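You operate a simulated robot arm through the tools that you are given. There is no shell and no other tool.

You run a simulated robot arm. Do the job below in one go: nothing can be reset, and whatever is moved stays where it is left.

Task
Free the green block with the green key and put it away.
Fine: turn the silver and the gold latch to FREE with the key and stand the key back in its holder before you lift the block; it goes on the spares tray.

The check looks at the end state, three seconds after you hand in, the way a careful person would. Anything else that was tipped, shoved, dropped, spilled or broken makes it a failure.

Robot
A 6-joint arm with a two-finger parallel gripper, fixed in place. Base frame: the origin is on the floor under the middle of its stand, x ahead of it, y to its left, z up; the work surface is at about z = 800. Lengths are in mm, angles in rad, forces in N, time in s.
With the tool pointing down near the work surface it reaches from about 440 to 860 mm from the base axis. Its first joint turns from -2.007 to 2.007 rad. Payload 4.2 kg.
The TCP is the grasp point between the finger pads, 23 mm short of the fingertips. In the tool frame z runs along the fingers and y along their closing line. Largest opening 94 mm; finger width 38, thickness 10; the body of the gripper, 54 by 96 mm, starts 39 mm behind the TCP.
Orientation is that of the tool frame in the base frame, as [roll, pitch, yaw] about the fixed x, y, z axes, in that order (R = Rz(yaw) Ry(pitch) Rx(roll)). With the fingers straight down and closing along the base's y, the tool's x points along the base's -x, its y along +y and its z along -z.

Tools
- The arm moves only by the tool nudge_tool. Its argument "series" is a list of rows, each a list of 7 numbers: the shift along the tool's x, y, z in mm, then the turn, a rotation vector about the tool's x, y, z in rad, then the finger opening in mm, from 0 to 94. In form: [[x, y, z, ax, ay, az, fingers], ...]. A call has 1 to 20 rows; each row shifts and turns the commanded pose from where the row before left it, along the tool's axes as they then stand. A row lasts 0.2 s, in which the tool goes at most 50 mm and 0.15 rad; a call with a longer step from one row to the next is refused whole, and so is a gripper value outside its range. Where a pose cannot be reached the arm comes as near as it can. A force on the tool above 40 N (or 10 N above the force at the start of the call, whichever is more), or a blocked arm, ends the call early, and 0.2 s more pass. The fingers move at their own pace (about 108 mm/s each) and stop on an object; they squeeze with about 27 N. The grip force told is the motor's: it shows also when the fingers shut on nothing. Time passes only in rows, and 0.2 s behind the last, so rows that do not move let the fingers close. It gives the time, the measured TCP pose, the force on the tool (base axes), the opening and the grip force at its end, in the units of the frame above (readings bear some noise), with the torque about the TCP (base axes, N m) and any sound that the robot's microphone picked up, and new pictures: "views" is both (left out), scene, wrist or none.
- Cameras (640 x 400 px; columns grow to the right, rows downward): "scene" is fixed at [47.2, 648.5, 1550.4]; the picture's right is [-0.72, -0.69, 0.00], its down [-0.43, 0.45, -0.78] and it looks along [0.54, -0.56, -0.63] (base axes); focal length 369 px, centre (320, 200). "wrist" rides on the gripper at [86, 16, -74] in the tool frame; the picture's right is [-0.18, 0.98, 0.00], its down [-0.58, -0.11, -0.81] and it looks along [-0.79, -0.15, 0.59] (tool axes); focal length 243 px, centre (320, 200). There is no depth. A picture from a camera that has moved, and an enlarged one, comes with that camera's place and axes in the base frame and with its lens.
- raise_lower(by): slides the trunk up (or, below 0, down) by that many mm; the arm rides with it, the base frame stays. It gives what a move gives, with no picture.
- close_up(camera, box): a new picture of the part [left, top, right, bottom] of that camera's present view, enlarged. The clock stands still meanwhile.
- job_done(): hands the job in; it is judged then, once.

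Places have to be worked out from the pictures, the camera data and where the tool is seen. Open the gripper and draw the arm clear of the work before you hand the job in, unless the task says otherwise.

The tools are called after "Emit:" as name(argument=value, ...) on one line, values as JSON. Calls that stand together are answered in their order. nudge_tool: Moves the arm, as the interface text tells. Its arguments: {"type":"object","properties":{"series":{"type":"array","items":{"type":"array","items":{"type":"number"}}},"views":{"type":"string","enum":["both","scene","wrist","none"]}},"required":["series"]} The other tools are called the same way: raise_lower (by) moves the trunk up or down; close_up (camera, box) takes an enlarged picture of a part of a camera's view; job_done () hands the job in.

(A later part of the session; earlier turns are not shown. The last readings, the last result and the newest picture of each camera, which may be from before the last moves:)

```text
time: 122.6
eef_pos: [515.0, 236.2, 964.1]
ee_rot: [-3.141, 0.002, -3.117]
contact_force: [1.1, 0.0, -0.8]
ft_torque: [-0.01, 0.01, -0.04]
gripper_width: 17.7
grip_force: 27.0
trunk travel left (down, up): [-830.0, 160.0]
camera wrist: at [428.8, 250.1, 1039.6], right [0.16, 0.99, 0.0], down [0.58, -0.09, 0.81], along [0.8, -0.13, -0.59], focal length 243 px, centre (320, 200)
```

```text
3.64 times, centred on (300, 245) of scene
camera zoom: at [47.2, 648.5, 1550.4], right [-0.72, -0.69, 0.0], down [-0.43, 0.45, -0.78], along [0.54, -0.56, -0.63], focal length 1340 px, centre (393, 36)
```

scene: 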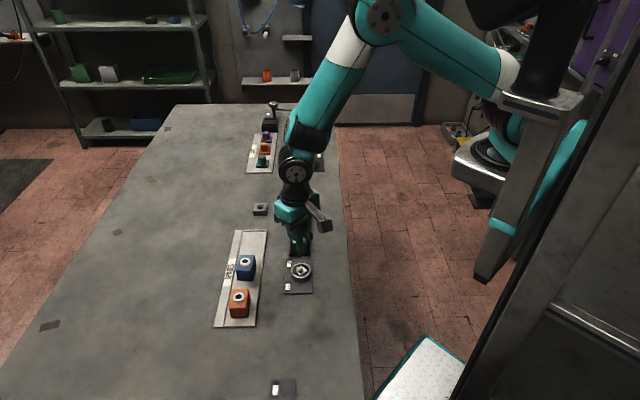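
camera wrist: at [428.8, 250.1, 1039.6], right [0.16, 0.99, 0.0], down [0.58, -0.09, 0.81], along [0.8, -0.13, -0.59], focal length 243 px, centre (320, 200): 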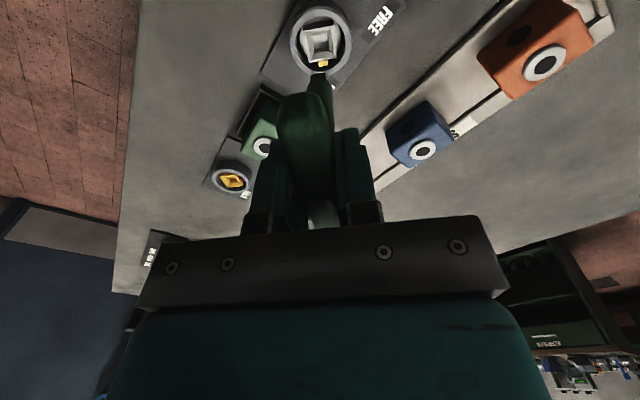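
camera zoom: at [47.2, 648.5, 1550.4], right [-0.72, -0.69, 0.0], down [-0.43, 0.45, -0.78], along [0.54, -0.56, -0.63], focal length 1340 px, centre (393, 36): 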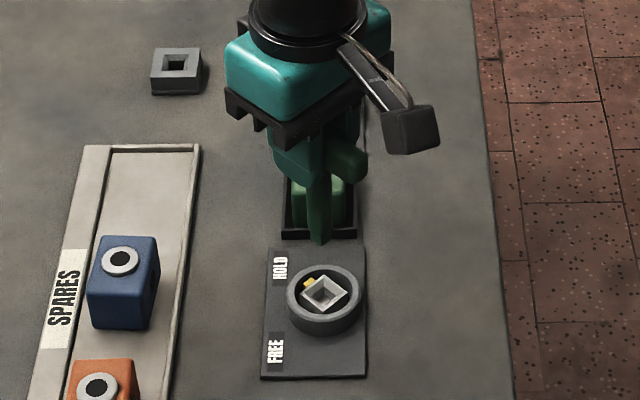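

The key is held and hovering over the silver latch. I zoom in to compare the peg with the silver socket, using the gold position as a template.

Emit:
close_up(camera="scene", box=[280, 235, 320, 295])

Emit:
close_up(camera="wrist", box=[270, 0, 370, 90])

```text
6.67 times, centred on (300, 265) of scene
camera zoom: at [47.2, 648.5, 1550.4], right [-0.72, -0.69, 0.0], down [-0.43, 0.45, -0.78], along [0.54, -0.56, -0.63], focal length 2457 px, centre (453, -233)
```

zoom: 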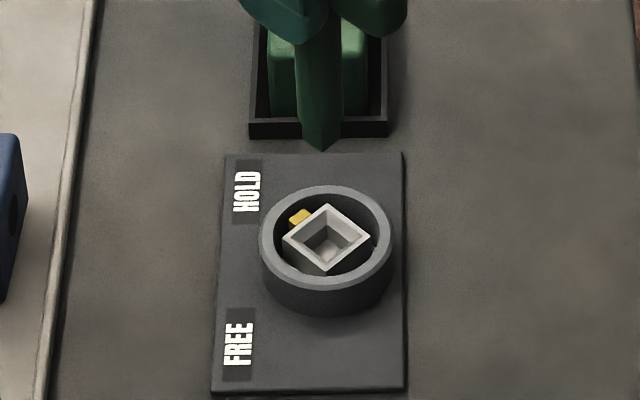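

```text
4.44 times, centred on (320, 45) of wrist
camera zoom: at [428.8, 250.1, 1039.6], right [0.16, 0.99, 0.0], down [0.58, -0.09, 0.81], along [0.8, -0.13, -0.59], focal length 1078 px, centre (320, 889)
```

zoom: 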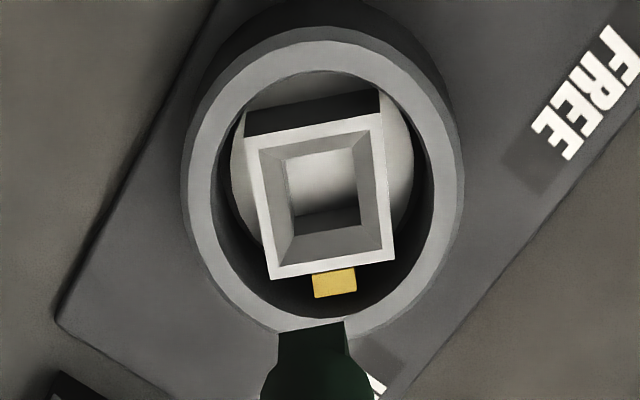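

Both views put the peg within about 2 mm of the silver socket's axis. I trim by that amount and lower to just above it.

Emit:
nudge_tool(series=[[-0.7, -1.8, 4, 0, 0, 0, 0], [0, 0, 10, 0, 0, 0, 0], [0, 0, 12, 0, 0, 0, 0], [0, 0, 12, 0, 0, 0, 0], [0, 0, 4, 0, 0, 0, 0], [0, 0, 0, 0, 0, 0, 0]], views="both")

Emit:
close_up(camera="scene", box=[280, 235, 320, 295])

Emit:
close_up(camera="wrist", box=[270, 0, 370, 130])

```text
time: 124.0
eef_pos: [517.7, 234.8, 921.4]
ee_rot: [3.141, 0.004, -3.116]
contact_force: [-0.7, -0.8, -2.0]
ft_torque: [-0.04, 0.0, 0.02]
gripper_width: 17.7
grip_force: 27.2
trunk travel left (down, up): [-830.0, 160.0]
camera wrist: at [430.7, 247.9, 997.4], right [0.16, 0.99, 0.0], down [0.58, -0.09, 0.81], along [0.8, -0.13, -0.59], focal length 243 px, centre (320, 200)
```

scene: 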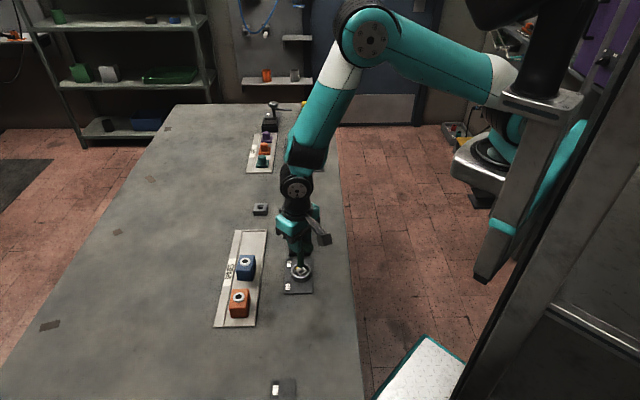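
wrist: 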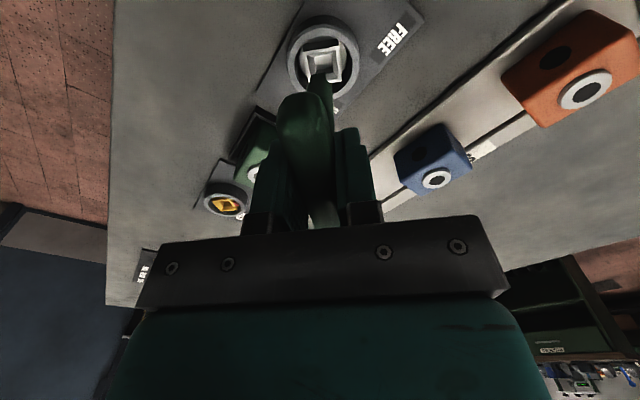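

```text
6.67 times, centred on (300, 265) of scene
camera zoom: at [47.2, 648.5, 1550.4], right [-0.72, -0.69, 0.0], down [-0.43, 0.45, -0.78], along [0.54, -0.56, -0.63], focal length 2457 px, centre (453, -233)
```

zoom: 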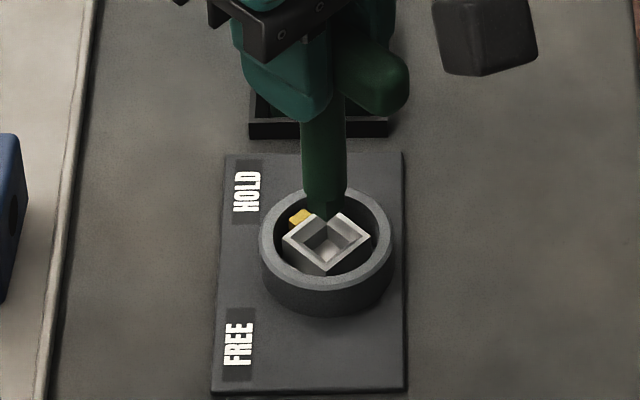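

```text
3.08 times, centred on (320, 65) of wrist
camera zoom: at [430.7, 247.9, 997.4], right [0.16, 0.99, 0.0], down [0.58, -0.09, 0.81], along [0.8, -0.13, -0.59], focal length 746 px, centre (320, 615)
```

zoom: 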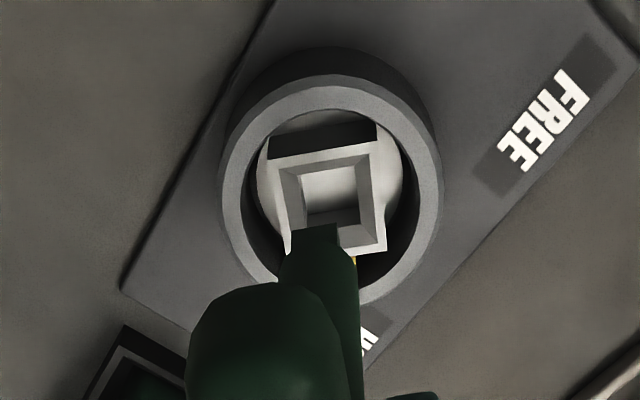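

Everything is consistent with the silver frame sitting about 5 mm lower than the gold one and the peg centred on it. I lower further.

Emit:
nudge_tool(series=[[0, 0, 5, 0, 0, 0, 0], [0, 0, 5, 0, 0, 0, 0], [0, 0, 0, 0, 0, 0, 0]], views="none")

Emit:
close_up(camera="scene", box=[280, 235, 320, 295])

Emit:
close_up(camera="wrist", box=[270, 0, 370, 130])

```text
time: 124.8
eef_pos: [516.6, 233.2, 910.2]
ee_rot: [-3.141, 0.002, -3.118]
contact_force: [0.8, -0.6, -1.9]
ft_torque: [0.02, 0.0, 0.0]
gripper_width: 17.9
grip_force: 27.1
trunk travel left (down, up): [-830.0, 160.0]
```

```text
6.67 times, centred on (300, 265) of scene
camera zoom: at [47.2, 648.5, 1550.4], right [-0.72, -0.69, 0.0], down [-0.43, 0.45, -0.78], along [0.54, -0.56, -0.63], focal length 2457 px, centre (453, -233)
```

zoom: 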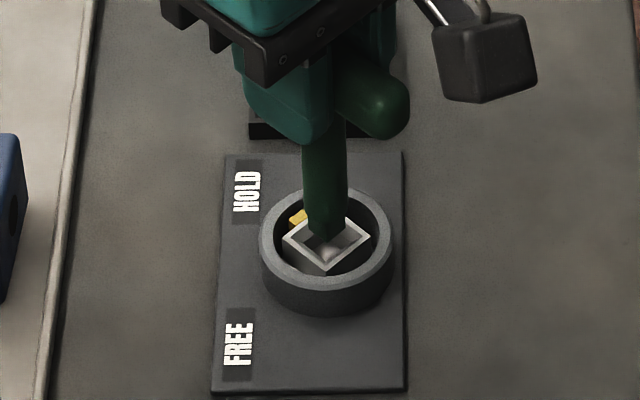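

```text
3.08 times, centred on (320, 65) of wrist
camera zoom: at [430.0, 248.6, 986.6], right [0.16, 0.99, 0.0], down [0.58, -0.09, 0.81], along [0.8, -0.13, -0.59], focal length 746 px, centre (320, 615)
```

zoom: 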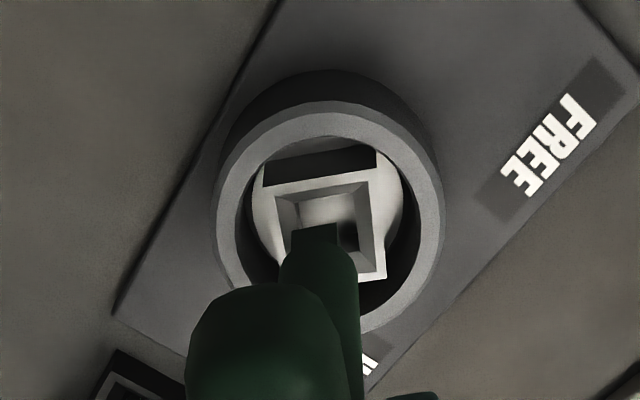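

Emit:
nudge_tool(series=[[0, 0, 3, 0, 0, 0, 0], [0, 0, 3, 0, 0, 0, 0], [0, 0, 0, 0, 0, 0, 0]], views="none")

Emit:
nudge_tool(series=[[0, 0, 2, 0, 0, 0, 0], [0, 0, 2, 0, 0, 0, 0], [0, 0, 0, 0, 0, 0, 0]], views="none")

Emit:
close_up(camera="scene", box=[280, 235, 320, 295])

Emit:
close_up(camera="wrist", box=[270, 0, 370, 130])

```text
time: 125.6
eef_pos: [516.6, 235.3, 905.0]
ee_rot: [3.141, -0.001, -3.115]
contact_force: [-3.3, 5.2, -0.6]
ft_torque: [0.45, 0.33, 0.0]
gripper_width: 17.4
grip_force: 26.9
trunk travel left (down, up): [-830.0, 160.0]
```

```text
time: 126.4
eef_pos: [517.7, 234.4, 901.1]
ee_rot: [-3.141, 0.003, -3.116]
contact_force: [-4.7, 5.9, 3.1]
ft_torque: [0.58, 0.41, 0.02]
gripper_width: 17.7
grip_force: 27.3
trunk travel left (down, up): [-830.0, 160.0]
```

```text
6.67 times, centred on (300, 265) of scene
camera zoom: at [47.2, 648.5, 1550.4], right [-0.72, -0.69, 0.0], down [-0.43, 0.45, -0.78], along [0.54, -0.56, -0.63], focal length 2457 px, centre (453, -233)
```

zoom: 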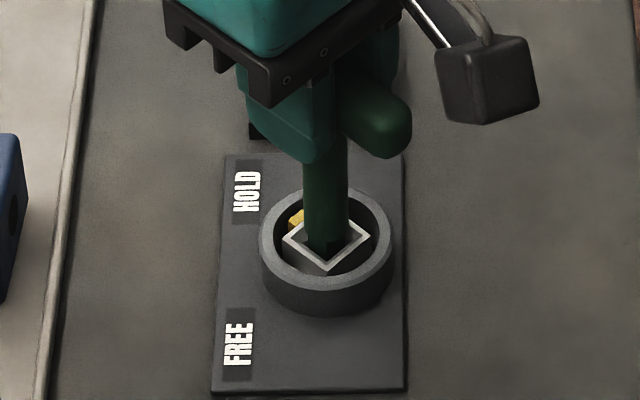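

```text
3.08 times, centred on (320, 65) of wrist
camera zoom: at [429.5, 247.9, 976.7], right [0.16, 0.99, 0.0], down [0.58, -0.09, 0.81], along [0.8, -0.13, -0.59], focal length 746 px, centre (320, 615)
```

zoom: 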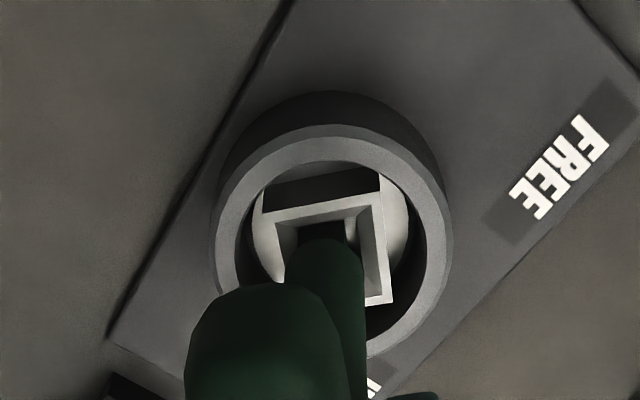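

The peg is in; the funnel pushes it toward -x,+y with about 7 N, so I shift that way to centre it and check depth.

Emit:
nudge_tool(series=[[1.2, 1.5, 0, 0, 0, 0, 0], [0, 0, 0, 0, 0, 0, 0]], views="none")

Emit:
nudge_tool(series=[[0, 0, 1.5, 0, 0, 0, 0], [0, 0, 0, 0, 0, 0, 0]], views="none")

```text
time: 127.0
eef_pos: [516.7, 233.7, 901.5]
ee_rot: [-3.141, 0.003, -3.117]
contact_force: [2.4, 2.2, 4.7]
ft_torque: [0.22, -0.2, -0.01]
gripper_width: 17.8
grip_force: 26.9
trunk travel left (down, up): [-830.0, 160.0]
```

```text
time: 127.6
eef_pos: [515.2, 235.5, 900.9]
ee_rot: [3.139, 0.004, -3.117]
contact_force: [2.7, 0.9, 25.5]
ft_torque: [0.1, -0.17, 0.01]
gripper_width: 17.7
grip_force: 26.6
trunk travel left (down, up): [-830.0, 160.0]
```

Seated at the same depth as gold. I back off 1.3 mm and start turning the silver latch counter-clockwise in small steps.

Emit:
nudge_tool(series=[[0, 0, -1.3, 0, 0, 0, 0], [0, 0, 0, 0, 0, -0.08, 0], [0, 0, 0, 0, 0, -0.1, 0], [0, 0, 0, 0, 0, -0.1, 0], [0, 0, 0, 0, 0, -0.1, 0], [0, 0, 0, 0, 0, 0, 0]], views="none")

Emit:
close_up(camera="wrist", box=[240, 0, 440, 160])

Emit:
close_up(camera="scene", box=[280, 235, 320, 295])

```text
time: 129.0
eef_pos: [514.4, 236.2, 901.1]
ee_rot: [-3.141, 0.0, -2.735]
contact_force: [-1.4, 7.3, -4.4]
ft_torque: [0.61, 0.05, -0.02]
gripper_width: 17.9
grip_force: 26.7
trunk travel left (down, up): [-830.0, 160.0]
```

```text
2.50 times, centred on (340, 80) of wrist
camera zoom: at [429.3, 216.8, 976.7], right [-0.22, 0.98, 0.0], down [0.58, 0.13, 0.81], along [0.79, 0.18, -0.59], focal length 606 px, centre (270, 500)
```

zoom: 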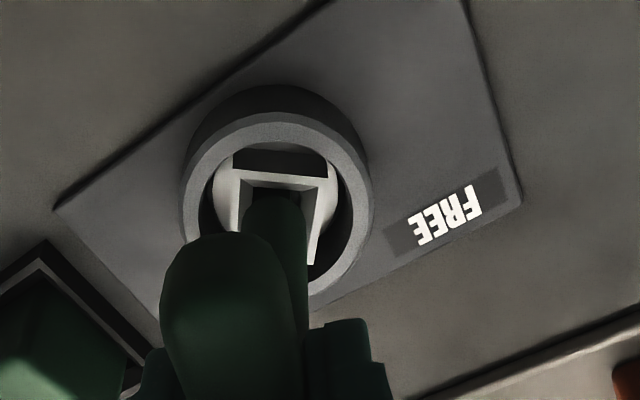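

```text
6.67 times, centred on (300, 265) of scene
camera zoom: at [47.2, 648.5, 1550.4], right [-0.72, -0.69, 0.0], down [-0.43, 0.45, -0.78], along [0.54, -0.56, -0.63], focal length 2457 px, centre (453, -233)
```

zoom: 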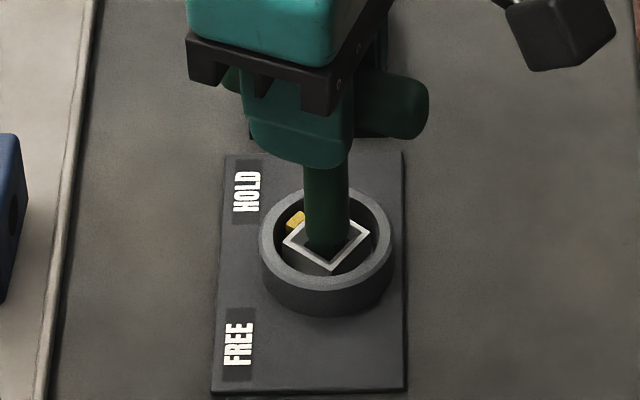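

Emit:
nudge_tool(series=[[-0.2, 1.0, 0.5, 0, 0, -0.05, 0], [0, 0, 0, 0, 0, -0.1, 0], [0, 0, 0, 0, 0, -0.1, 0], [0, 0, 0, 0, 0, -0.1, 0], [0, 0, 0, 0, 0, 0, 0]], views="none")

Emit:
close_up(camera="scene", box=[280, 235, 320, 295])

```text
time: 130.2
eef_pos: [514.7, 236.8, 900.9]
ee_rot: [-3.141, -0.001, -2.384]
contact_force: [-0.8, 6.4, 3.0]
ft_torque: [0.47, 0.14, -0.01]
gripper_width: 17.8
grip_force: 27.5
trunk travel left (down, up): [-830.0, 160.0]
```

```text
6.67 times, centred on (300, 265) of scene
camera zoom: at [47.2, 648.5, 1550.4], right [-0.72, -0.69, 0.0], down [-0.43, 0.45, -0.78], along [0.54, -0.56, -0.63], focal length 2457 px, centre (453, -233)
```

zoom: 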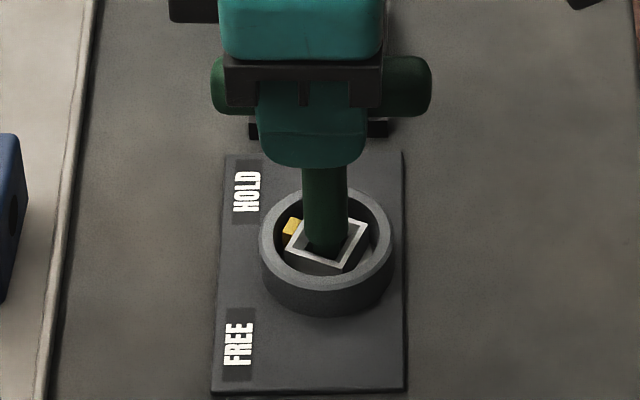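

Emit:
nudge_tool(series=[[-0.5, 0.6, 0, 0, 0, -0.05, 0], [0, 0, 0, 0, 0, -0.1, 0], [0, 0, 0, 0, 0, -0.1, 0], [0, 0, 0, 0, 0, -0.1, 0], [0, 0, 0, 0, 0, 0, 0]], views="none")

Emit:
close_up(camera="scene", box=[280, 235, 320, 295])

```text
time: 131.4
eef_pos: [515.1, 238.5, 900.3]
ee_rot: [-3.139, 0.003, -2.035]
contact_force: [-4.0, 6.1, 14.1]
ft_torque: [0.4, 0.32, 0.01]
gripper_width: 18.0
grip_force: 26.9
trunk travel left (down, up): [-830.0, 160.0]
```

```text
6.67 times, centred on (300, 265) of scene
camera zoom: at [47.2, 648.5, 1550.4], right [-0.72, -0.69, 0.0], down [-0.43, 0.45, -0.78], along [0.54, -0.56, -0.63], focal length 2457 px, centre (453, -233)
```

zoom: 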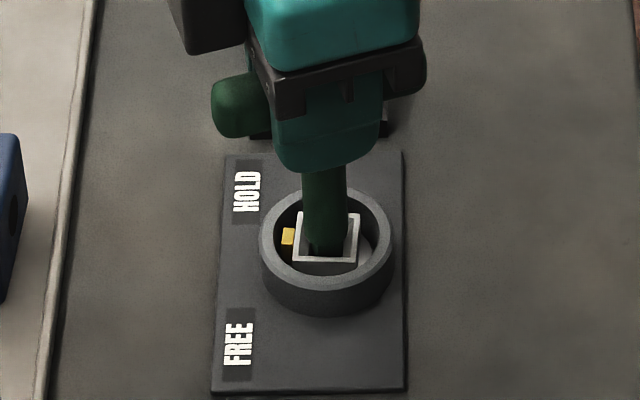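

Emit:
nudge_tool(series=[[-0.4, 0.9, -0.6, 0, 0, -0.05, 0], [0, 0, 0, 0, 0, -0.1, 0], [0, 0, 0, 0, 0, -0.1, 0], [0, 0, 0, 0, 0, -0.1, 0], [0, 0, 0, 0, 0, 0, 0]], views="none")

Emit:
close_up(camera="scene", box=[280, 235, 320, 295])

```text
time: 132.6
eef_pos: [513.9, 238.0, 899.8]
ee_rot: [-3.14, 0.001, -1.684]
contact_force: [-1.8, 7.4, 1.8]
ft_torque: [0.63, 0.26, -0.02]
gripper_width: 17.6
grip_force: 26.5
trunk travel left (down, up): [-830.0, 160.0]
```

```text
6.67 times, centred on (300, 265) of scene
camera zoom: at [47.2, 648.5, 1550.4], right [-0.72, -0.69, 0.0], down [-0.43, 0.45, -0.78], along [0.54, -0.56, -0.63], focal length 2457 px, centre (453, -233)
```

zoom: 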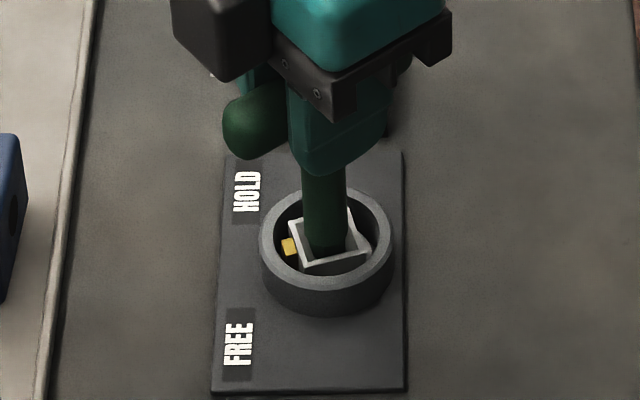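

Emit:
nudge_tool(series=[[-0.8, 0.3, 0, 0, 0, -0.05, 0], [0, 0, 0, 0, 0, -0.1, 0], [0, 0, 0, 0, 0, -0.1, 0], [0, 0, 0, 0, 0, 0, 0]], views="none")

Emit:
close_up(camera="scene", box=[280, 235, 320, 295])

```text
time: 133.6
eef_pos: [512.9, 239.3, 899.9]
ee_rot: [-3.141, 0.0, -1.436]
contact_force: [-8.5, 7.0, 0.5]
ft_torque: [0.58, 0.67, -0.05]
gripper_width: 17.8
grip_force: 26.8
trunk travel left (down, up): [-830.0, 160.0]
```

```text
6.67 times, centred on (300, 265) of scene
camera zoom: at [47.2, 648.5, 1550.4], right [-0.72, -0.69, 0.0], down [-0.43, 0.45, -0.78], along [0.54, -0.56, -0.63], focal length 2457 px, centre (453, -233)
```

zoom: 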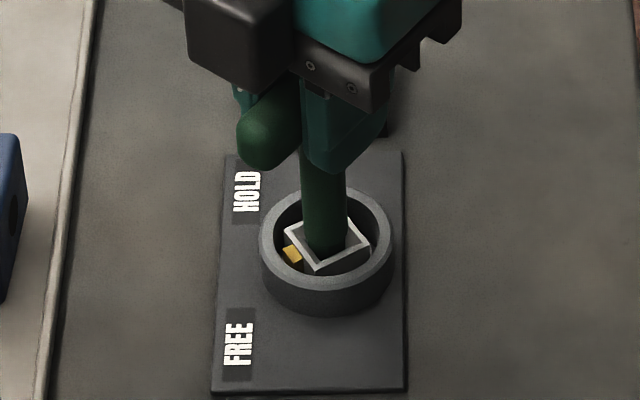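

Emit:
nudge_tool(series=[[-1.0, 1.1, 0, 0, 0, -0.04, 0], [0, 0, 0, 0, 0, -0.08, 0], [0, 0, 0, 0, 0, -0.08, 0], [0, 0, 0, 0, 0, 0, 0]], views="none")

Emit:
close_up(camera="scene", box=[280, 235, 320, 295])

Emit:
close_up(camera="wrist", box=[240, 0, 440, 160])

```text
time: 134.6
eef_pos: [513.3, 238.8, 901.6]
ee_rot: [-3.14, -0.002, -1.236]
contact_force: [-4.0, -1.0, 2.3]
ft_torque: [-0.08, 0.31, -0.01]
gripper_width: 18.0
grip_force: 26.9
trunk travel left (down, up): [-830.0, 160.0]
```

```text
6.67 times, centred on (300, 265) of scene
camera zoom: at [47.2, 648.5, 1550.4], right [-0.72, -0.69, 0.0], down [-0.43, 0.45, -0.78], along [0.54, -0.56, -0.63], focal length 2457 px, centre (453, -233)
```

zoom: 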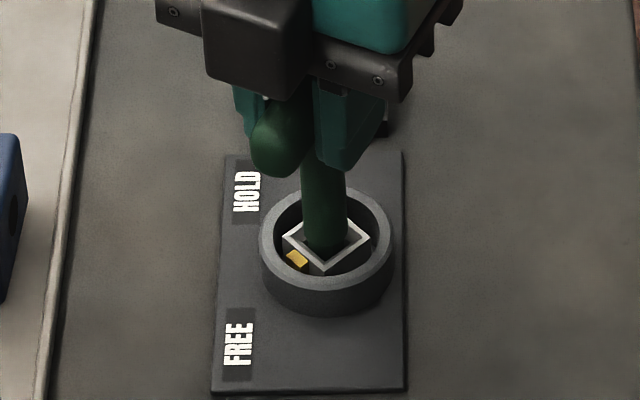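

```text
2.50 times, centred on (340, 80) of wrist
camera zoom: at [526.1, 152.3, 976.4], right [-0.99, -0.15, 0.0], down [-0.09, 0.59, 0.81], along [-0.12, 0.8, -0.59], focal length 606 px, centre (270, 500)
```

zoom: 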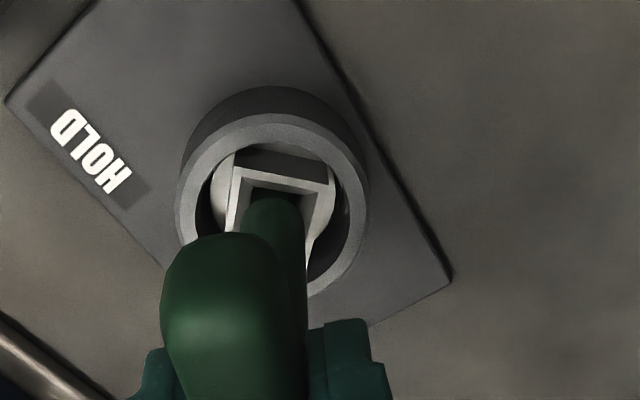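

Emit:
nudge_tool(series=[[0, 0, 0, 0, 0, -0.04, 0], [0, 0, 0, 0, 0, -0.04, 0], [0, 0, 0, 0, 0, 0, 0]], views="none")

Emit:
close_up(camera="scene", box=[280, 235, 320, 295])

Emit:
close_up(camera="wrist", box=[240, 0, 440, 160])

```text
time: 135.4
eef_pos: [513.4, 239.8, 901.0]
ee_rot: [-3.141, -0.001, -1.157]
contact_force: [-4.1, -4.2, 2.2]
ft_torque: [-0.44, 0.29, -0.17]
gripper_width: 17.7
grip_force: 27.2
trunk travel left (down, up): [-830.0, 160.0]
```

```text
6.67 times, centred on (300, 265) of scene
camera zoom: at [47.2, 648.5, 1550.4], right [-0.72, -0.69, 0.0], down [-0.43, 0.45, -0.78], along [0.54, -0.56, -0.63], focal length 2457 px, centre (453, -233)
```

zoom: 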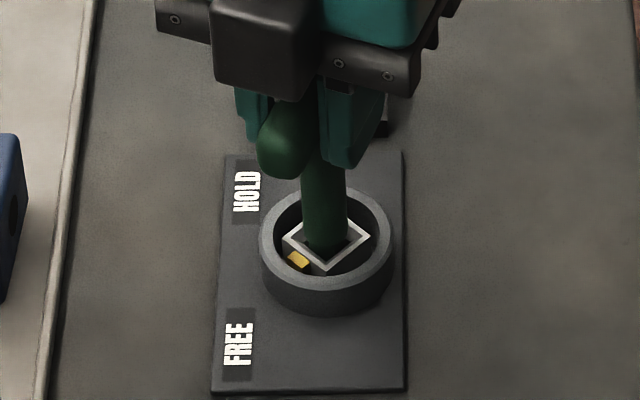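

```text
2.50 times, centred on (340, 80) of wrist
camera zoom: at [532.9, 153.5, 976.3], right [-0.97, -0.23, 0.0], down [-0.14, 0.58, 0.81], along [-0.18, 0.78, -0.59], focal length 606 px, centre (270, 500)
```

zoom: 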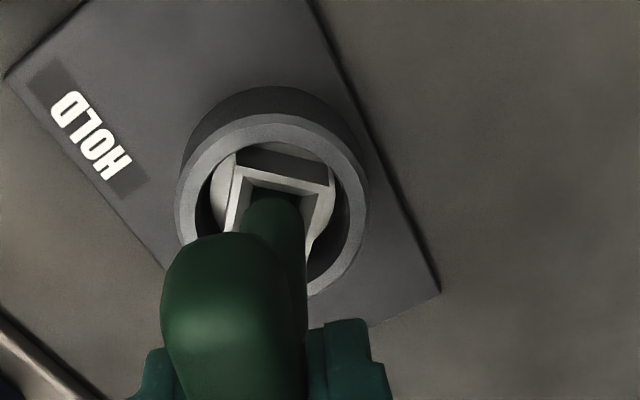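

The silver frame is square again with its tab at FREE, and the torque hints at the end stop. I turn the key back within its play and check that the latch stays.

Emit:
nudge_tool(series=[[0, 0, 0, 0, 0, 0.09, 0], [0, 0, 0, 0, 0, 0.1, 0], [0, 0, 0, 0, 0, 0.1, 0], [0, 0, 0, 0, 0, 0.07, 0], [0, 0, 0, 0, 0, 0, 0]], views="none")

Emit:
close_up(camera="scene", box=[280, 235, 320, 295])

Emit:
close_up(camera="wrist", box=[240, 0, 440, 160])

```text
time: 136.6
eef_pos: [512.9, 240.4, 900.7]
ee_rot: [-3.139, 0.001, -1.518]
contact_force: [0.6, -2.4, -2.6]
ft_torque: [-0.23, 0.0, 0.01]
gripper_width: 17.6
grip_force: 26.9
trunk travel left (down, up): [-830.0, 160.0]
```

```text
6.67 times, centred on (300, 265) of scene
camera zoom: at [47.2, 648.5, 1550.4], right [-0.72, -0.69, 0.0], down [-0.43, 0.45, -0.78], along [0.54, -0.56, -0.63], focal length 2457 px, centre (453, -233)
```

zoom: 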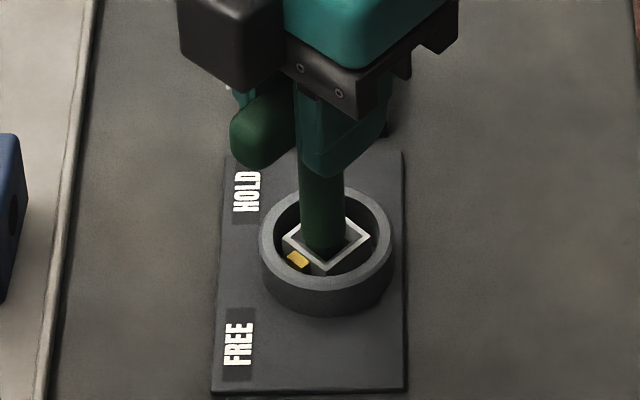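

```text
2.50 times, centred on (340, 80) of wrist
camera zoom: at [501.6, 152.8, 976.3], right [-0.99, 0.13, 0.0], down [0.08, 0.59, 0.81], along [0.11, 0.8, -0.59], focal length 606 px, centre (270, 500)
```

zoom: 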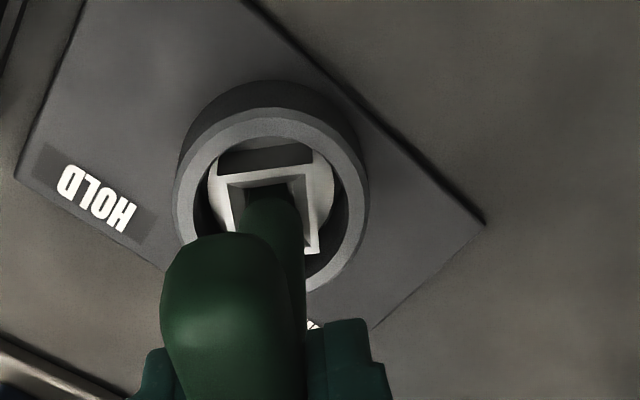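

Emit:
nudge_tool(series=[[0.6, 0, 0, 0, 0, 0, 0], [0, 0, -4, 0, 0, 0, 0], [0, 0, -8, 0, 0, 0, 0], [0, 0, -12, 0, 0, 0, 0], [0, 0, -14, 0, 0, 0, 0], [0, 0, -14, 0, 0, 0, 0], [0, 0, -10, 0, 0, 0, 0], [0, 0, 0, 0, 0, 0, 0]], views="both")

Emit:
close_up(camera="scene", box=[270, 190, 330, 300])

Emit:
close_up(camera="wrist", box=[240, 0, 440, 160])

```text
time: 138.4
eef_pos: [512.9, 239.6, 962.4]
ee_rot: [-3.138, 0.001, -1.515]
contact_force: [-0.3, -0.2, -2.0]
ft_torque: [-0.04, 0.01, 0.01]
gripper_width: 17.9
grip_force: 27.0
trunk travel left (down, up): [-830.0, 160.0]
camera wrist: at [501.4, 152.0, 1038.8], right [-0.99, 0.13, 0.0], down [0.08, 0.59, 0.81], along [0.11, 0.8, -0.59], focal length 243 px, centre (320, 200)
```

scene: 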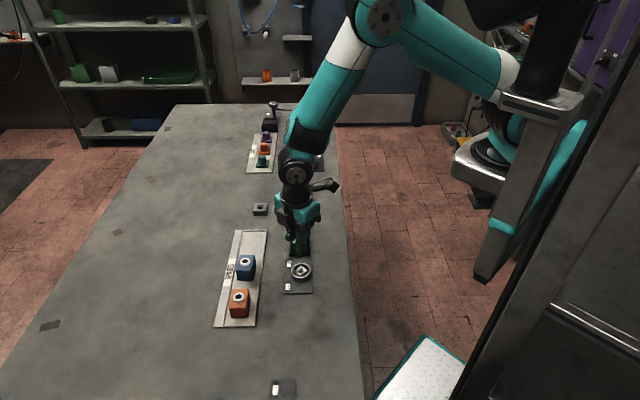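
wrist: 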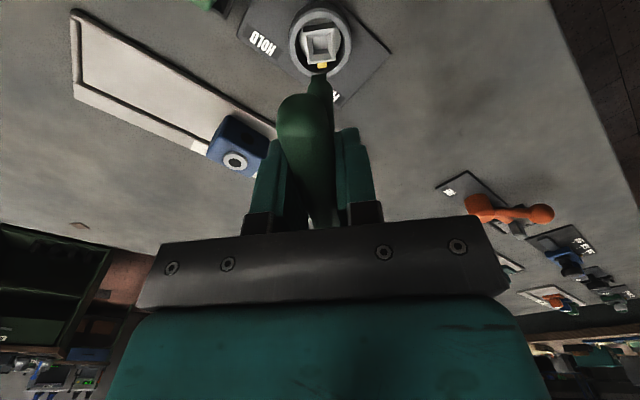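

```text
3.64 times, centred on (300, 245) of scene
camera zoom: at [47.2, 648.5, 1550.4], right [-0.72, -0.69, 0.0], down [-0.43, 0.45, -0.78], along [0.54, -0.56, -0.63], focal length 1340 px, centre (393, 36)
```

zoom: 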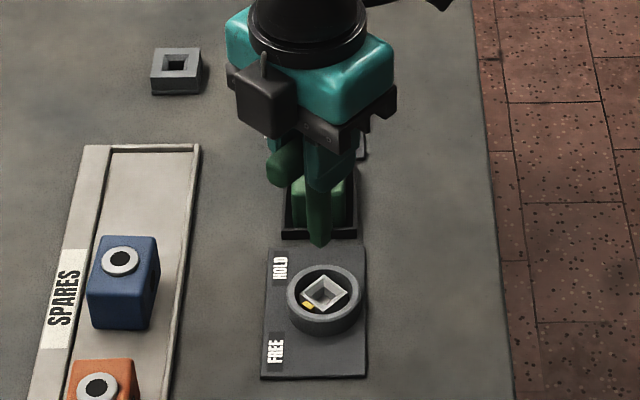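

```text
2.50 times, centred on (340, 80) of wrist
camera zoom: at [501.4, 152.0, 1038.8], right [-0.99, 0.13, 0.0], down [0.08, 0.59, 0.81], along [0.11, 0.8, -0.59], focal length 606 px, centre (270, 500)
```

zoom: 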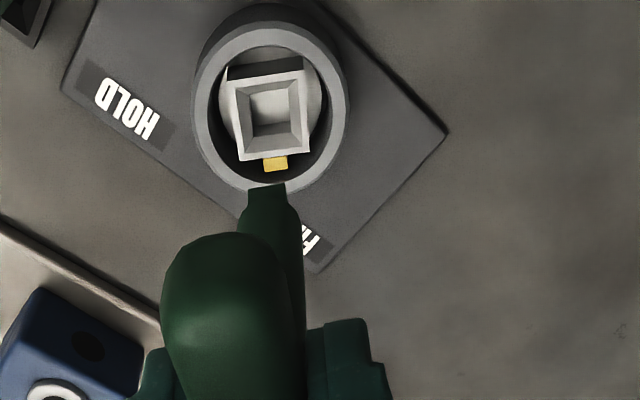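

Both latches are at FREE. Next the key goes back to its holder: I first turn it gently by -48° here (to the 45° grid of the holder), then check the grip.

Emit:
nudge_tool(series=[[0, 0, 0, 0, 0, 0.05, 0], [0, 0, 0, 0, 0, 0.1, 0], [0, 0, 0, 0, 0, 0.1, 0], [0, 0, 0, 0, 0, 0.1, 0], [0, 0, 0, 0, 0, 0.1, 0], [0, 0, 0, 0, 0, 0.1, 0], [0, 0, 0, 0, 0, 0.1, 0], [0, 0, 0, 0, 0, 0.1, 0], [0, 0, 0, 0, 0, 0.091, 0], [0, 0, 0, 0, 0, 0, 0]], views="scene")

```text
time: 140.6
eef_pos: [512.1, 239.1, 962.6]
ee_rot: [-3.139, 0.002, -2.357]
contact_force: [0.0, -0.9, -2.4]
ft_torque: [0.02, 0.0, -0.03]
gripper_width: 17.9
grip_force: 26.8
trunk travel left (down, up): [-830.0, 160.0]
```

scene: 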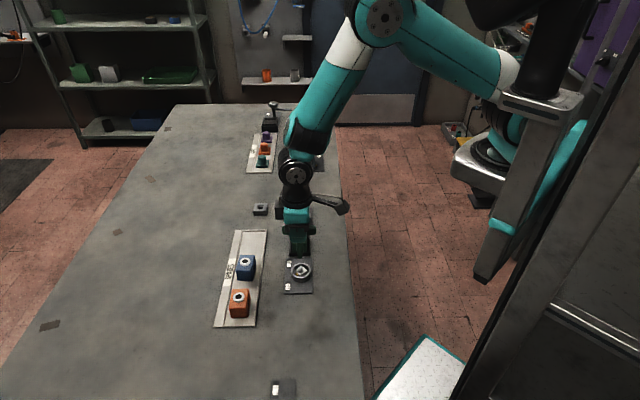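

Grip is solid. I carry the key toward its holder in gentle steps, raised a little more.

Emit:
nudge_tool(series=[[0, 0, -5, 0, 0, 0, 0], [0, 0, -7, 0, 0, 0, 0], [-2, -4, 0, 0, 0, 0, 0], [-4, -8, 0, 0, 0, 0, 0], [-6, -11.8, 0, 0, 0, 0, 0], [-6, -11.8, 0, 0, 0, 0, 0], [-6, -11.8, 0, 0, 0, 0, 0], [-6, -11.8, 0, 0, 0, 0, 0], [-6, -11.8, 0, 0, 0, 0, 0], [-6, -11.8, 0, 0, 0, 0, 0], [-6, -11.8, 0, 0, 0, 0, 0], [-6, -11.8, 0, 0, 0, 0, 0], [-6, -11.8, 0, 0, 0, 0, 0], [-4, -8, 0, 0, 0, 0, 0], [-2, -4, 0, 0, 0, 0, 0], [0, 0, 0, 0, 0, 0, 0]], views="scene")

```text
time: 144.0
eef_pos: [652.5, 193.2, 975.0]
ee_rot: [-3.141, -0.001, -2.36]
contact_force: [-0.6, 0.0, -2.3]
ft_torque: [-0.01, 0.0, 0.0]
gripper_width: 17.6
grip_force: 27.2
trunk travel left (down, up): [-830.0, 160.0]
```

scene: 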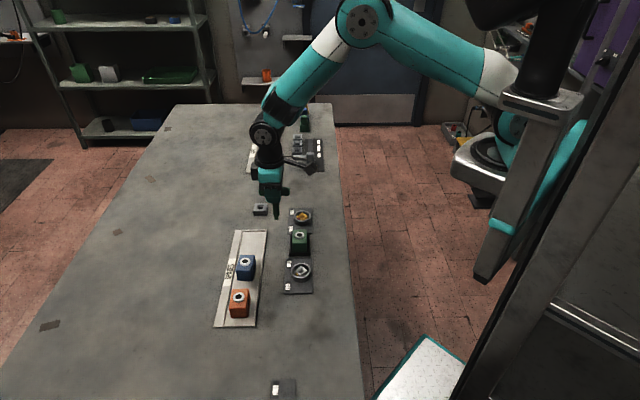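

Emit:
nudge_tool(series=[[-2, -4, 0, 0, 0, 0, 0], [-4, -8, 0, 0, 0, 0, 0], [-6, -11.8, 0, 0, 0, 0, 0], [-6, -11.8, 0, 0, 0, 0, 0], [-6, -11.8, 0, 0, 0, 0, 0], [-6, -11.8, 0, 0, 0, 0, 0], [-6, -11.8, 0, 0, 0, 0, 0], [-6, -11.8, 0, 0, 0, 0, 0], [-6, -11.8, 0, 0, 0, 0, 0], [-6, -11.8, 0, 0, 0, 0, 0], [-4, -8, 0, 0, 0, 0, 0], [-2, -4, 0, 0, 0, 0, 0], [0, 0, 0, 0, 0, 0, 0]], views="none")

Emit:
nudge_tool(series=[[0, 0, 0, 0, 0, 0.05, 0], [0, 0, 0, 0, 0, 0.1, 0], [0, 0, 0, 0, 0, 0.1, 0], [0, 0, 0, 0, 0, 0.1, 0], [0, 0, 0, 0, 0, 0.1, 0], [0, 0, 0, 0, 0, 0.1, 0], [0, 0, 0, 0, 0, 0.1, 0], [0, 0, 0, 0, 0, 0.1, 0], [0, 0, 0, 0, 0, 0.05, 0], [0, 0, 0, 0, 0, 0, 0]], views="both")

```text
time: 146.8
eef_pos: [777.3, 151.4, 975.7]
ee_rot: [-3.138, 0.002, -2.358]
contact_force: [0.4, -0.9, -1.6]
ft_torque: [-0.01, 0.0, 0.0]
gripper_width: 17.6
grip_force: 27.5
trunk travel left (down, up): [-830.0, 160.0]
```

```text
time: 149.0
eef_pos: [777.4, 152.8, 976.1]
ee_rot: [-3.14, 0.002, 3.123]
contact_force: [-1.4, -0.2, -1.5]
ft_torque: [-0.02, 0.0, 0.0]
gripper_width: 17.5
grip_force: 27.6
trunk travel left (down, up): [-830.0, 160.0]
camera wrist: at [691.8, 170.1, 1051.2], right [0.2, 0.98, 0.0], down [0.58, -0.12, 0.81], along [0.79, -0.16, -0.59], focal length 243 px, centre (320, 200)
```

scene: 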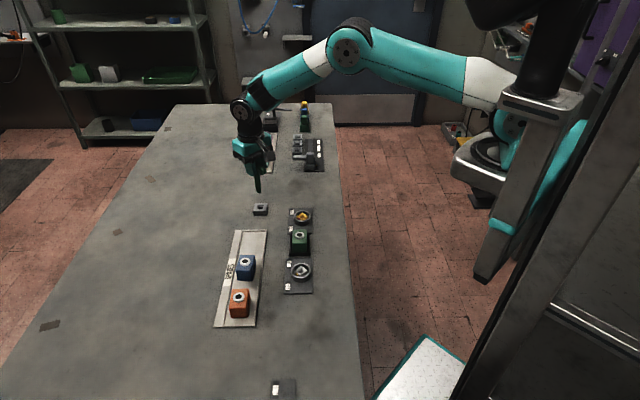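
wrist: 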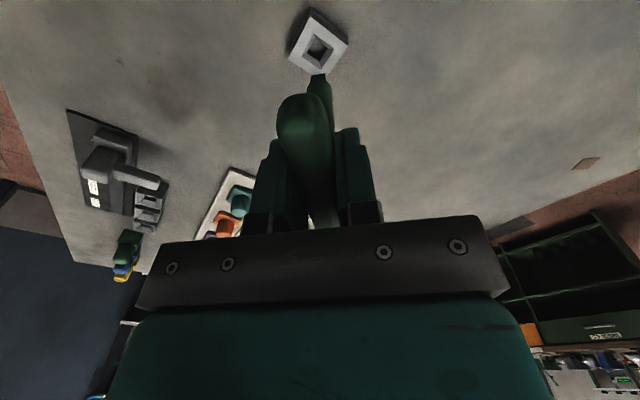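

Emit:
nudge_tool(series=[[0, 0, 0, 0, 0, 0.06, 0], [0, 0, 0, 0, 0, 0.1, 0], [0, 0, 0, 0, 0, 0.1, 0], [0, 0, 0, 0, 0, 0.1, 0], [0, 0, 0, 0, 0, 0.1, 0], [0, 0, 0, 0, 0, 0.1, 0], [0, 0, 0, 0, 0, 0.1, 0], [0, 0, 0, 0, 0, 0.1, 0], [0, 0, 0, 0, 0, 0, 0]], views="both")

Emit:
close_up(camera="wrist", box=[280, 0, 370, 110])

Emit:
close_up(camera="scene", box=[240, 160, 280, 220])

```text
time: 151.0
eef_pos: [776.7, 152.0, 975.1]
ee_rot: [3.14, 0.001, 2.365]
contact_force: [-0.3, 0.6, -1.4]
ft_torque: [-0.01, 0.01, 0.0]
gripper_width: 17.8
grip_force: 27.2
trunk travel left (down, up): [-830.0, 160.0]
camera wrist: at [727.6, 224.3, 1050.9], right [0.82, 0.57, 0.0], down [0.34, -0.49, 0.81], along [0.46, -0.66, -0.59], focal length 243 px, centre (320, 200)
```

scene: 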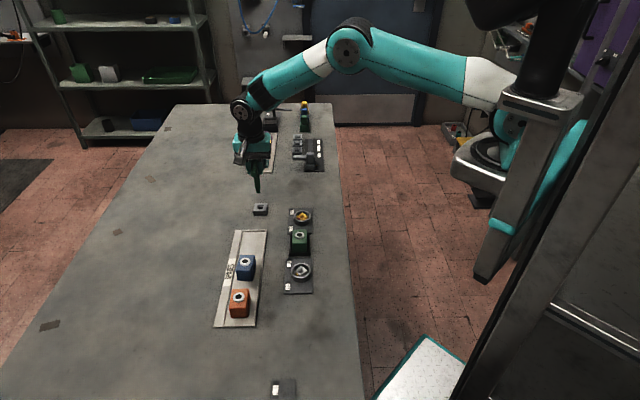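
wrist: 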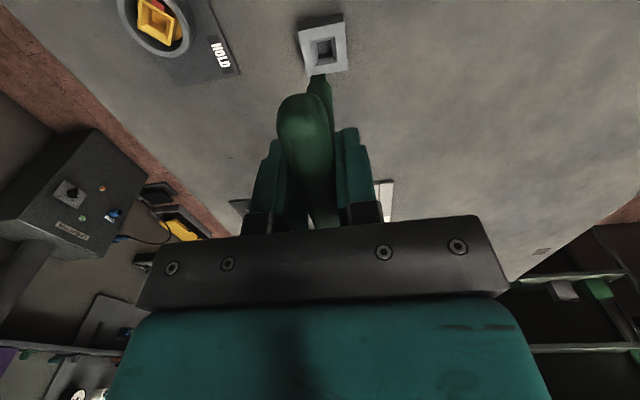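

```text
3.64 times, centred on (325, 55) of wrist
camera zoom: at [727.6, 224.3, 1050.9], right [0.82, 0.57, 0.0], down [0.34, -0.49, 0.81], along [0.46, -0.66, -0.59], focal length 882 px, centre (302, 727)
```

zoom: 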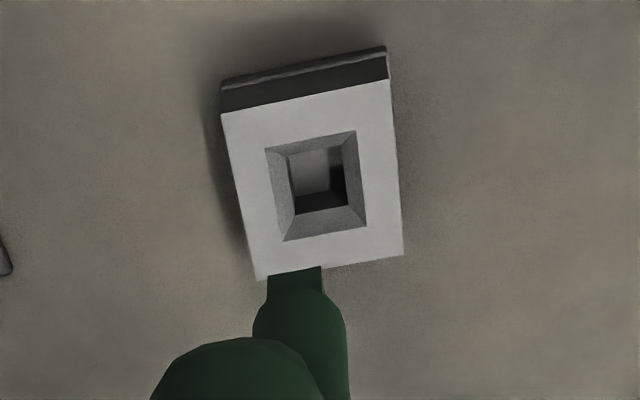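

```text
6.67 times, centred on (260, 190) of scene
camera zoom: at [47.2, 648.5, 1550.4], right [-0.72, -0.69, 0.0], down [-0.43, 0.45, -0.78], along [0.54, -0.56, -0.63], focal length 2457 px, centre (720, 267)
```

zoom: 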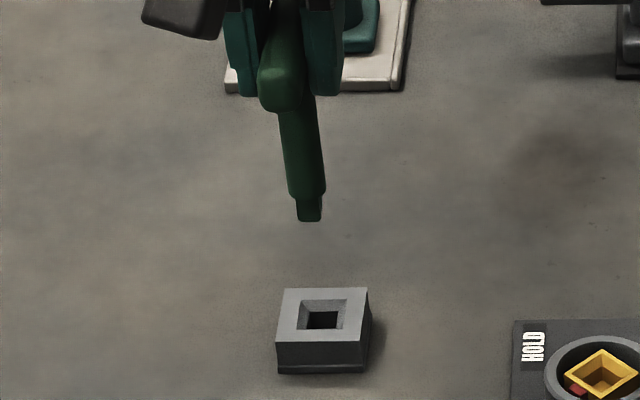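

The key is over the holder, held well. Comparing with the earlier alignments, the peg needs about 6 mm along the bar direction and 1 mm across. I shift and lower to just above the holder.

Emit:
nudge_tool(series=[[-3, 0.6, 0, 0, 0, 0.009, 0], [-3.3, 0.6, 4, 0, 0, 0, 0], [0, 0, 10, 0, 0, 0, 0], [0, 0, 12, 0, 0, 0, 0], [0, 0, 12, 0, 0, 0, 0], [0, 0, 8, 0, 0, 0, 0], [0, 0, 0, 0, 0, 0, 0]], views="both")

Emit:
close_up(camera="wrist", box=[280, 0, 370, 110])

Emit:
close_up(camera="scene", box=[240, 170, 280, 230])

```text
time: 152.6
eef_pos: [782.6, 148.1, 930.5]
ee_rot: [3.14, 0.003, 2.357]
contact_force: [-0.3, 0.6, -1.2]
ft_torque: [0.01, -0.01, 0.01]
gripper_width: 18.0
grip_force: 27.5
trunk travel left (down, up): [-830.0, 160.0]
camera wrist: at [733.5, 220.7, 1005.8], right [0.82, 0.57, 0.0], down [0.33, -0.49, 0.81], along [0.46, -0.67, -0.59], focal length 243 px, centre (320, 200)
```

scene: 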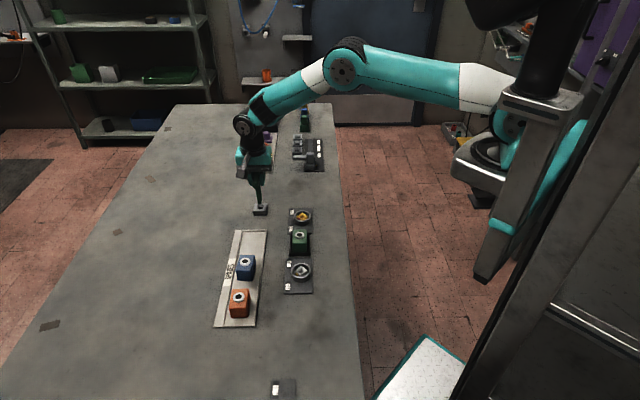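
wrist: 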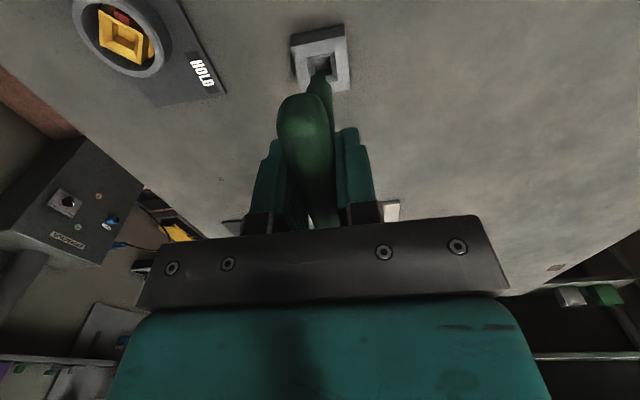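

```text
3.64 times, centred on (325, 55) of wrist
camera zoom: at [733.5, 220.7, 1005.8], right [0.82, 0.57, 0.0], down [0.33, -0.49, 0.81], along [0.46, -0.67, -0.59], focal length 882 px, centre (302, 727)
```

zoom: 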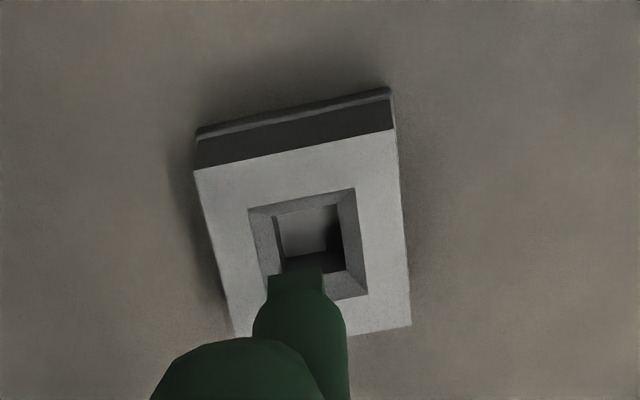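

```text
6.67 times, centred on (260, 200) of scene
camera zoom: at [47.2, 648.5, 1550.4], right [-0.72, -0.69, 0.0], down [-0.43, 0.45, -0.78], along [0.54, -0.56, -0.63], focal length 2457 px, centre (720, 200)
```

zoom: 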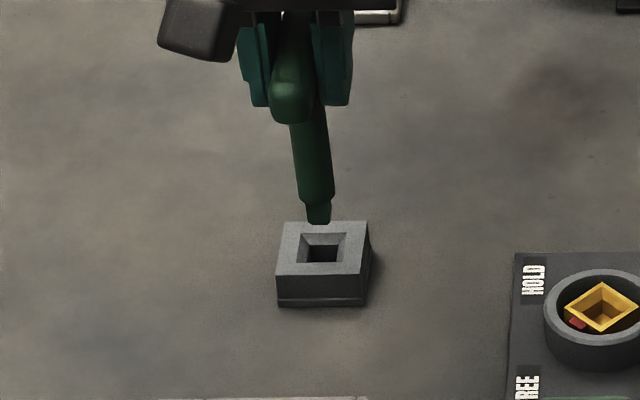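

Both views now show the peg aligned with the holder hole within about 1 mm. I lower gently into the funnel.

Emit:
nudge_tool(series=[[0, 0, 6, 0, 0, 0, 0], [0, 0, 6, 0, 0, 0, 0], [0, 0, 4, 0, 0, 0, 0], [0, 0, 0, 0, 0, 0, 0]], views="none")

Emit:
close_up(camera="wrist", box=[280, 0, 370, 130])

Emit:
close_up(camera="scene", box=[240, 170, 280, 230])

```text
time: 153.6
eef_pos: [783.4, 148.7, 912.7]
ee_rot: [3.139, 0.002, 2.357]
contact_force: [0.4, -0.1, -2.1]
ft_torque: [0.03, 0.01, -0.02]
gripper_width: 17.6
grip_force: 26.8
trunk travel left (down, up): [-830.0, 160.0]
```

```text
3.08 times, centred on (325, 65) of wrist
camera zoom: at [734.0, 221.2, 989.0], right [0.82, 0.57, 0.0], down [0.33, -0.49, 0.81], along [0.46, -0.67, -0.59], focal length 746 px, centre (305, 615)
```

zoom: 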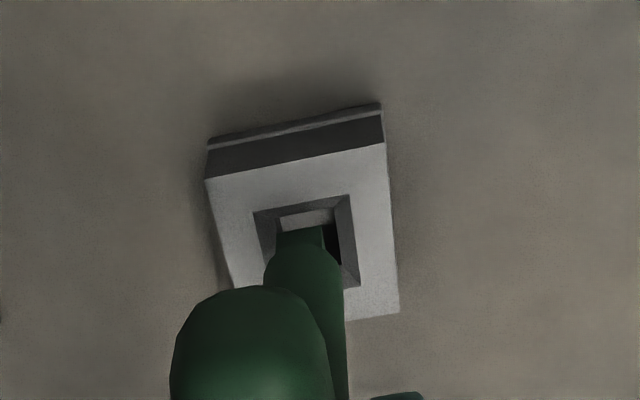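

```text
6.67 times, centred on (260, 200) of scene
camera zoom: at [47.2, 648.5, 1550.4], right [-0.72, -0.69, 0.0], down [-0.43, 0.45, -0.78], along [0.54, -0.56, -0.63], focal length 2457 px, centre (720, 200)
```

zoom: 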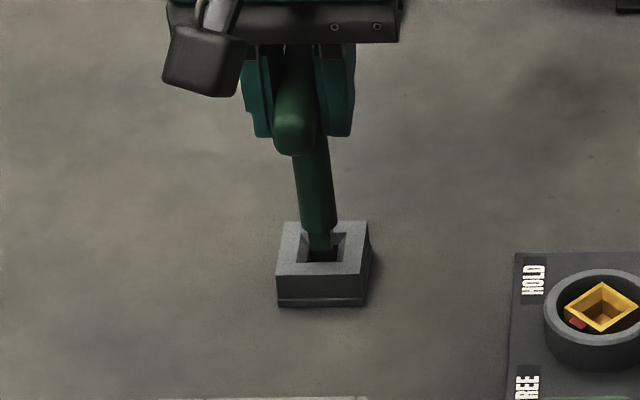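

Emit:
nudge_tool(series=[[0, 0, 4, 0, 0, 0, 0], [0, 0, 3, 0, 0, 0, 0], [0, 0, 2, 0, 0, 0, 0], [0, 0, 0, 0, 0, 0, 0]], views="none")

Emit:
close_up(camera="scene", box=[240, 170, 280, 230])

Emit:
close_up(camera="wrist", box=[280, 0, 370, 130])

```text
time: 154.6
eef_pos: [783.7, 148.8, 903.5]
ee_rot: [3.139, 0.001, 2.356]
contact_force: [3.0, -3.2, 0.4]
ft_torque: [-0.2, -0.34, -0.02]
gripper_width: 17.8
grip_force: 26.9
trunk travel left (down, up): [-830.0, 160.0]
```

```text
6.67 times, centred on (260, 200) of scene
camera zoom: at [47.2, 648.5, 1550.4], right [-0.72, -0.69, 0.0], down [-0.43, 0.45, -0.78], along [0.54, -0.56, -0.63], focal length 2457 px, centre (720, 200)
```

zoom: 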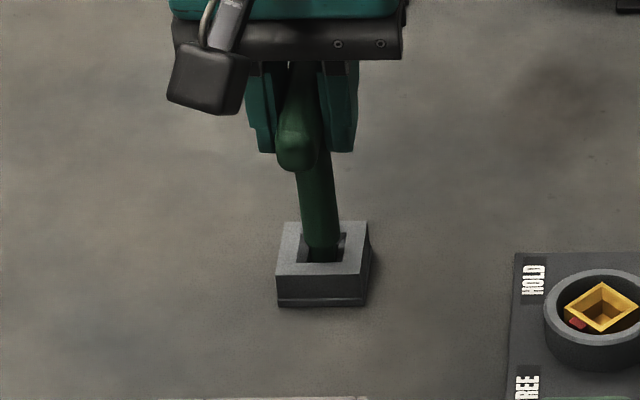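

```text
3.08 times, centred on (325, 65) of wrist
camera zoom: at [734.0, 220.5, 979.9], right [0.83, 0.56, 0.0], down [0.33, -0.49, 0.81], along [0.46, -0.67, -0.59], focal length 746 px, centre (305, 615)
```

zoom: 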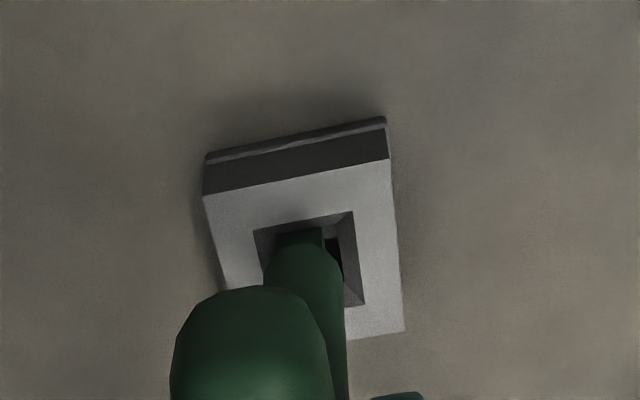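

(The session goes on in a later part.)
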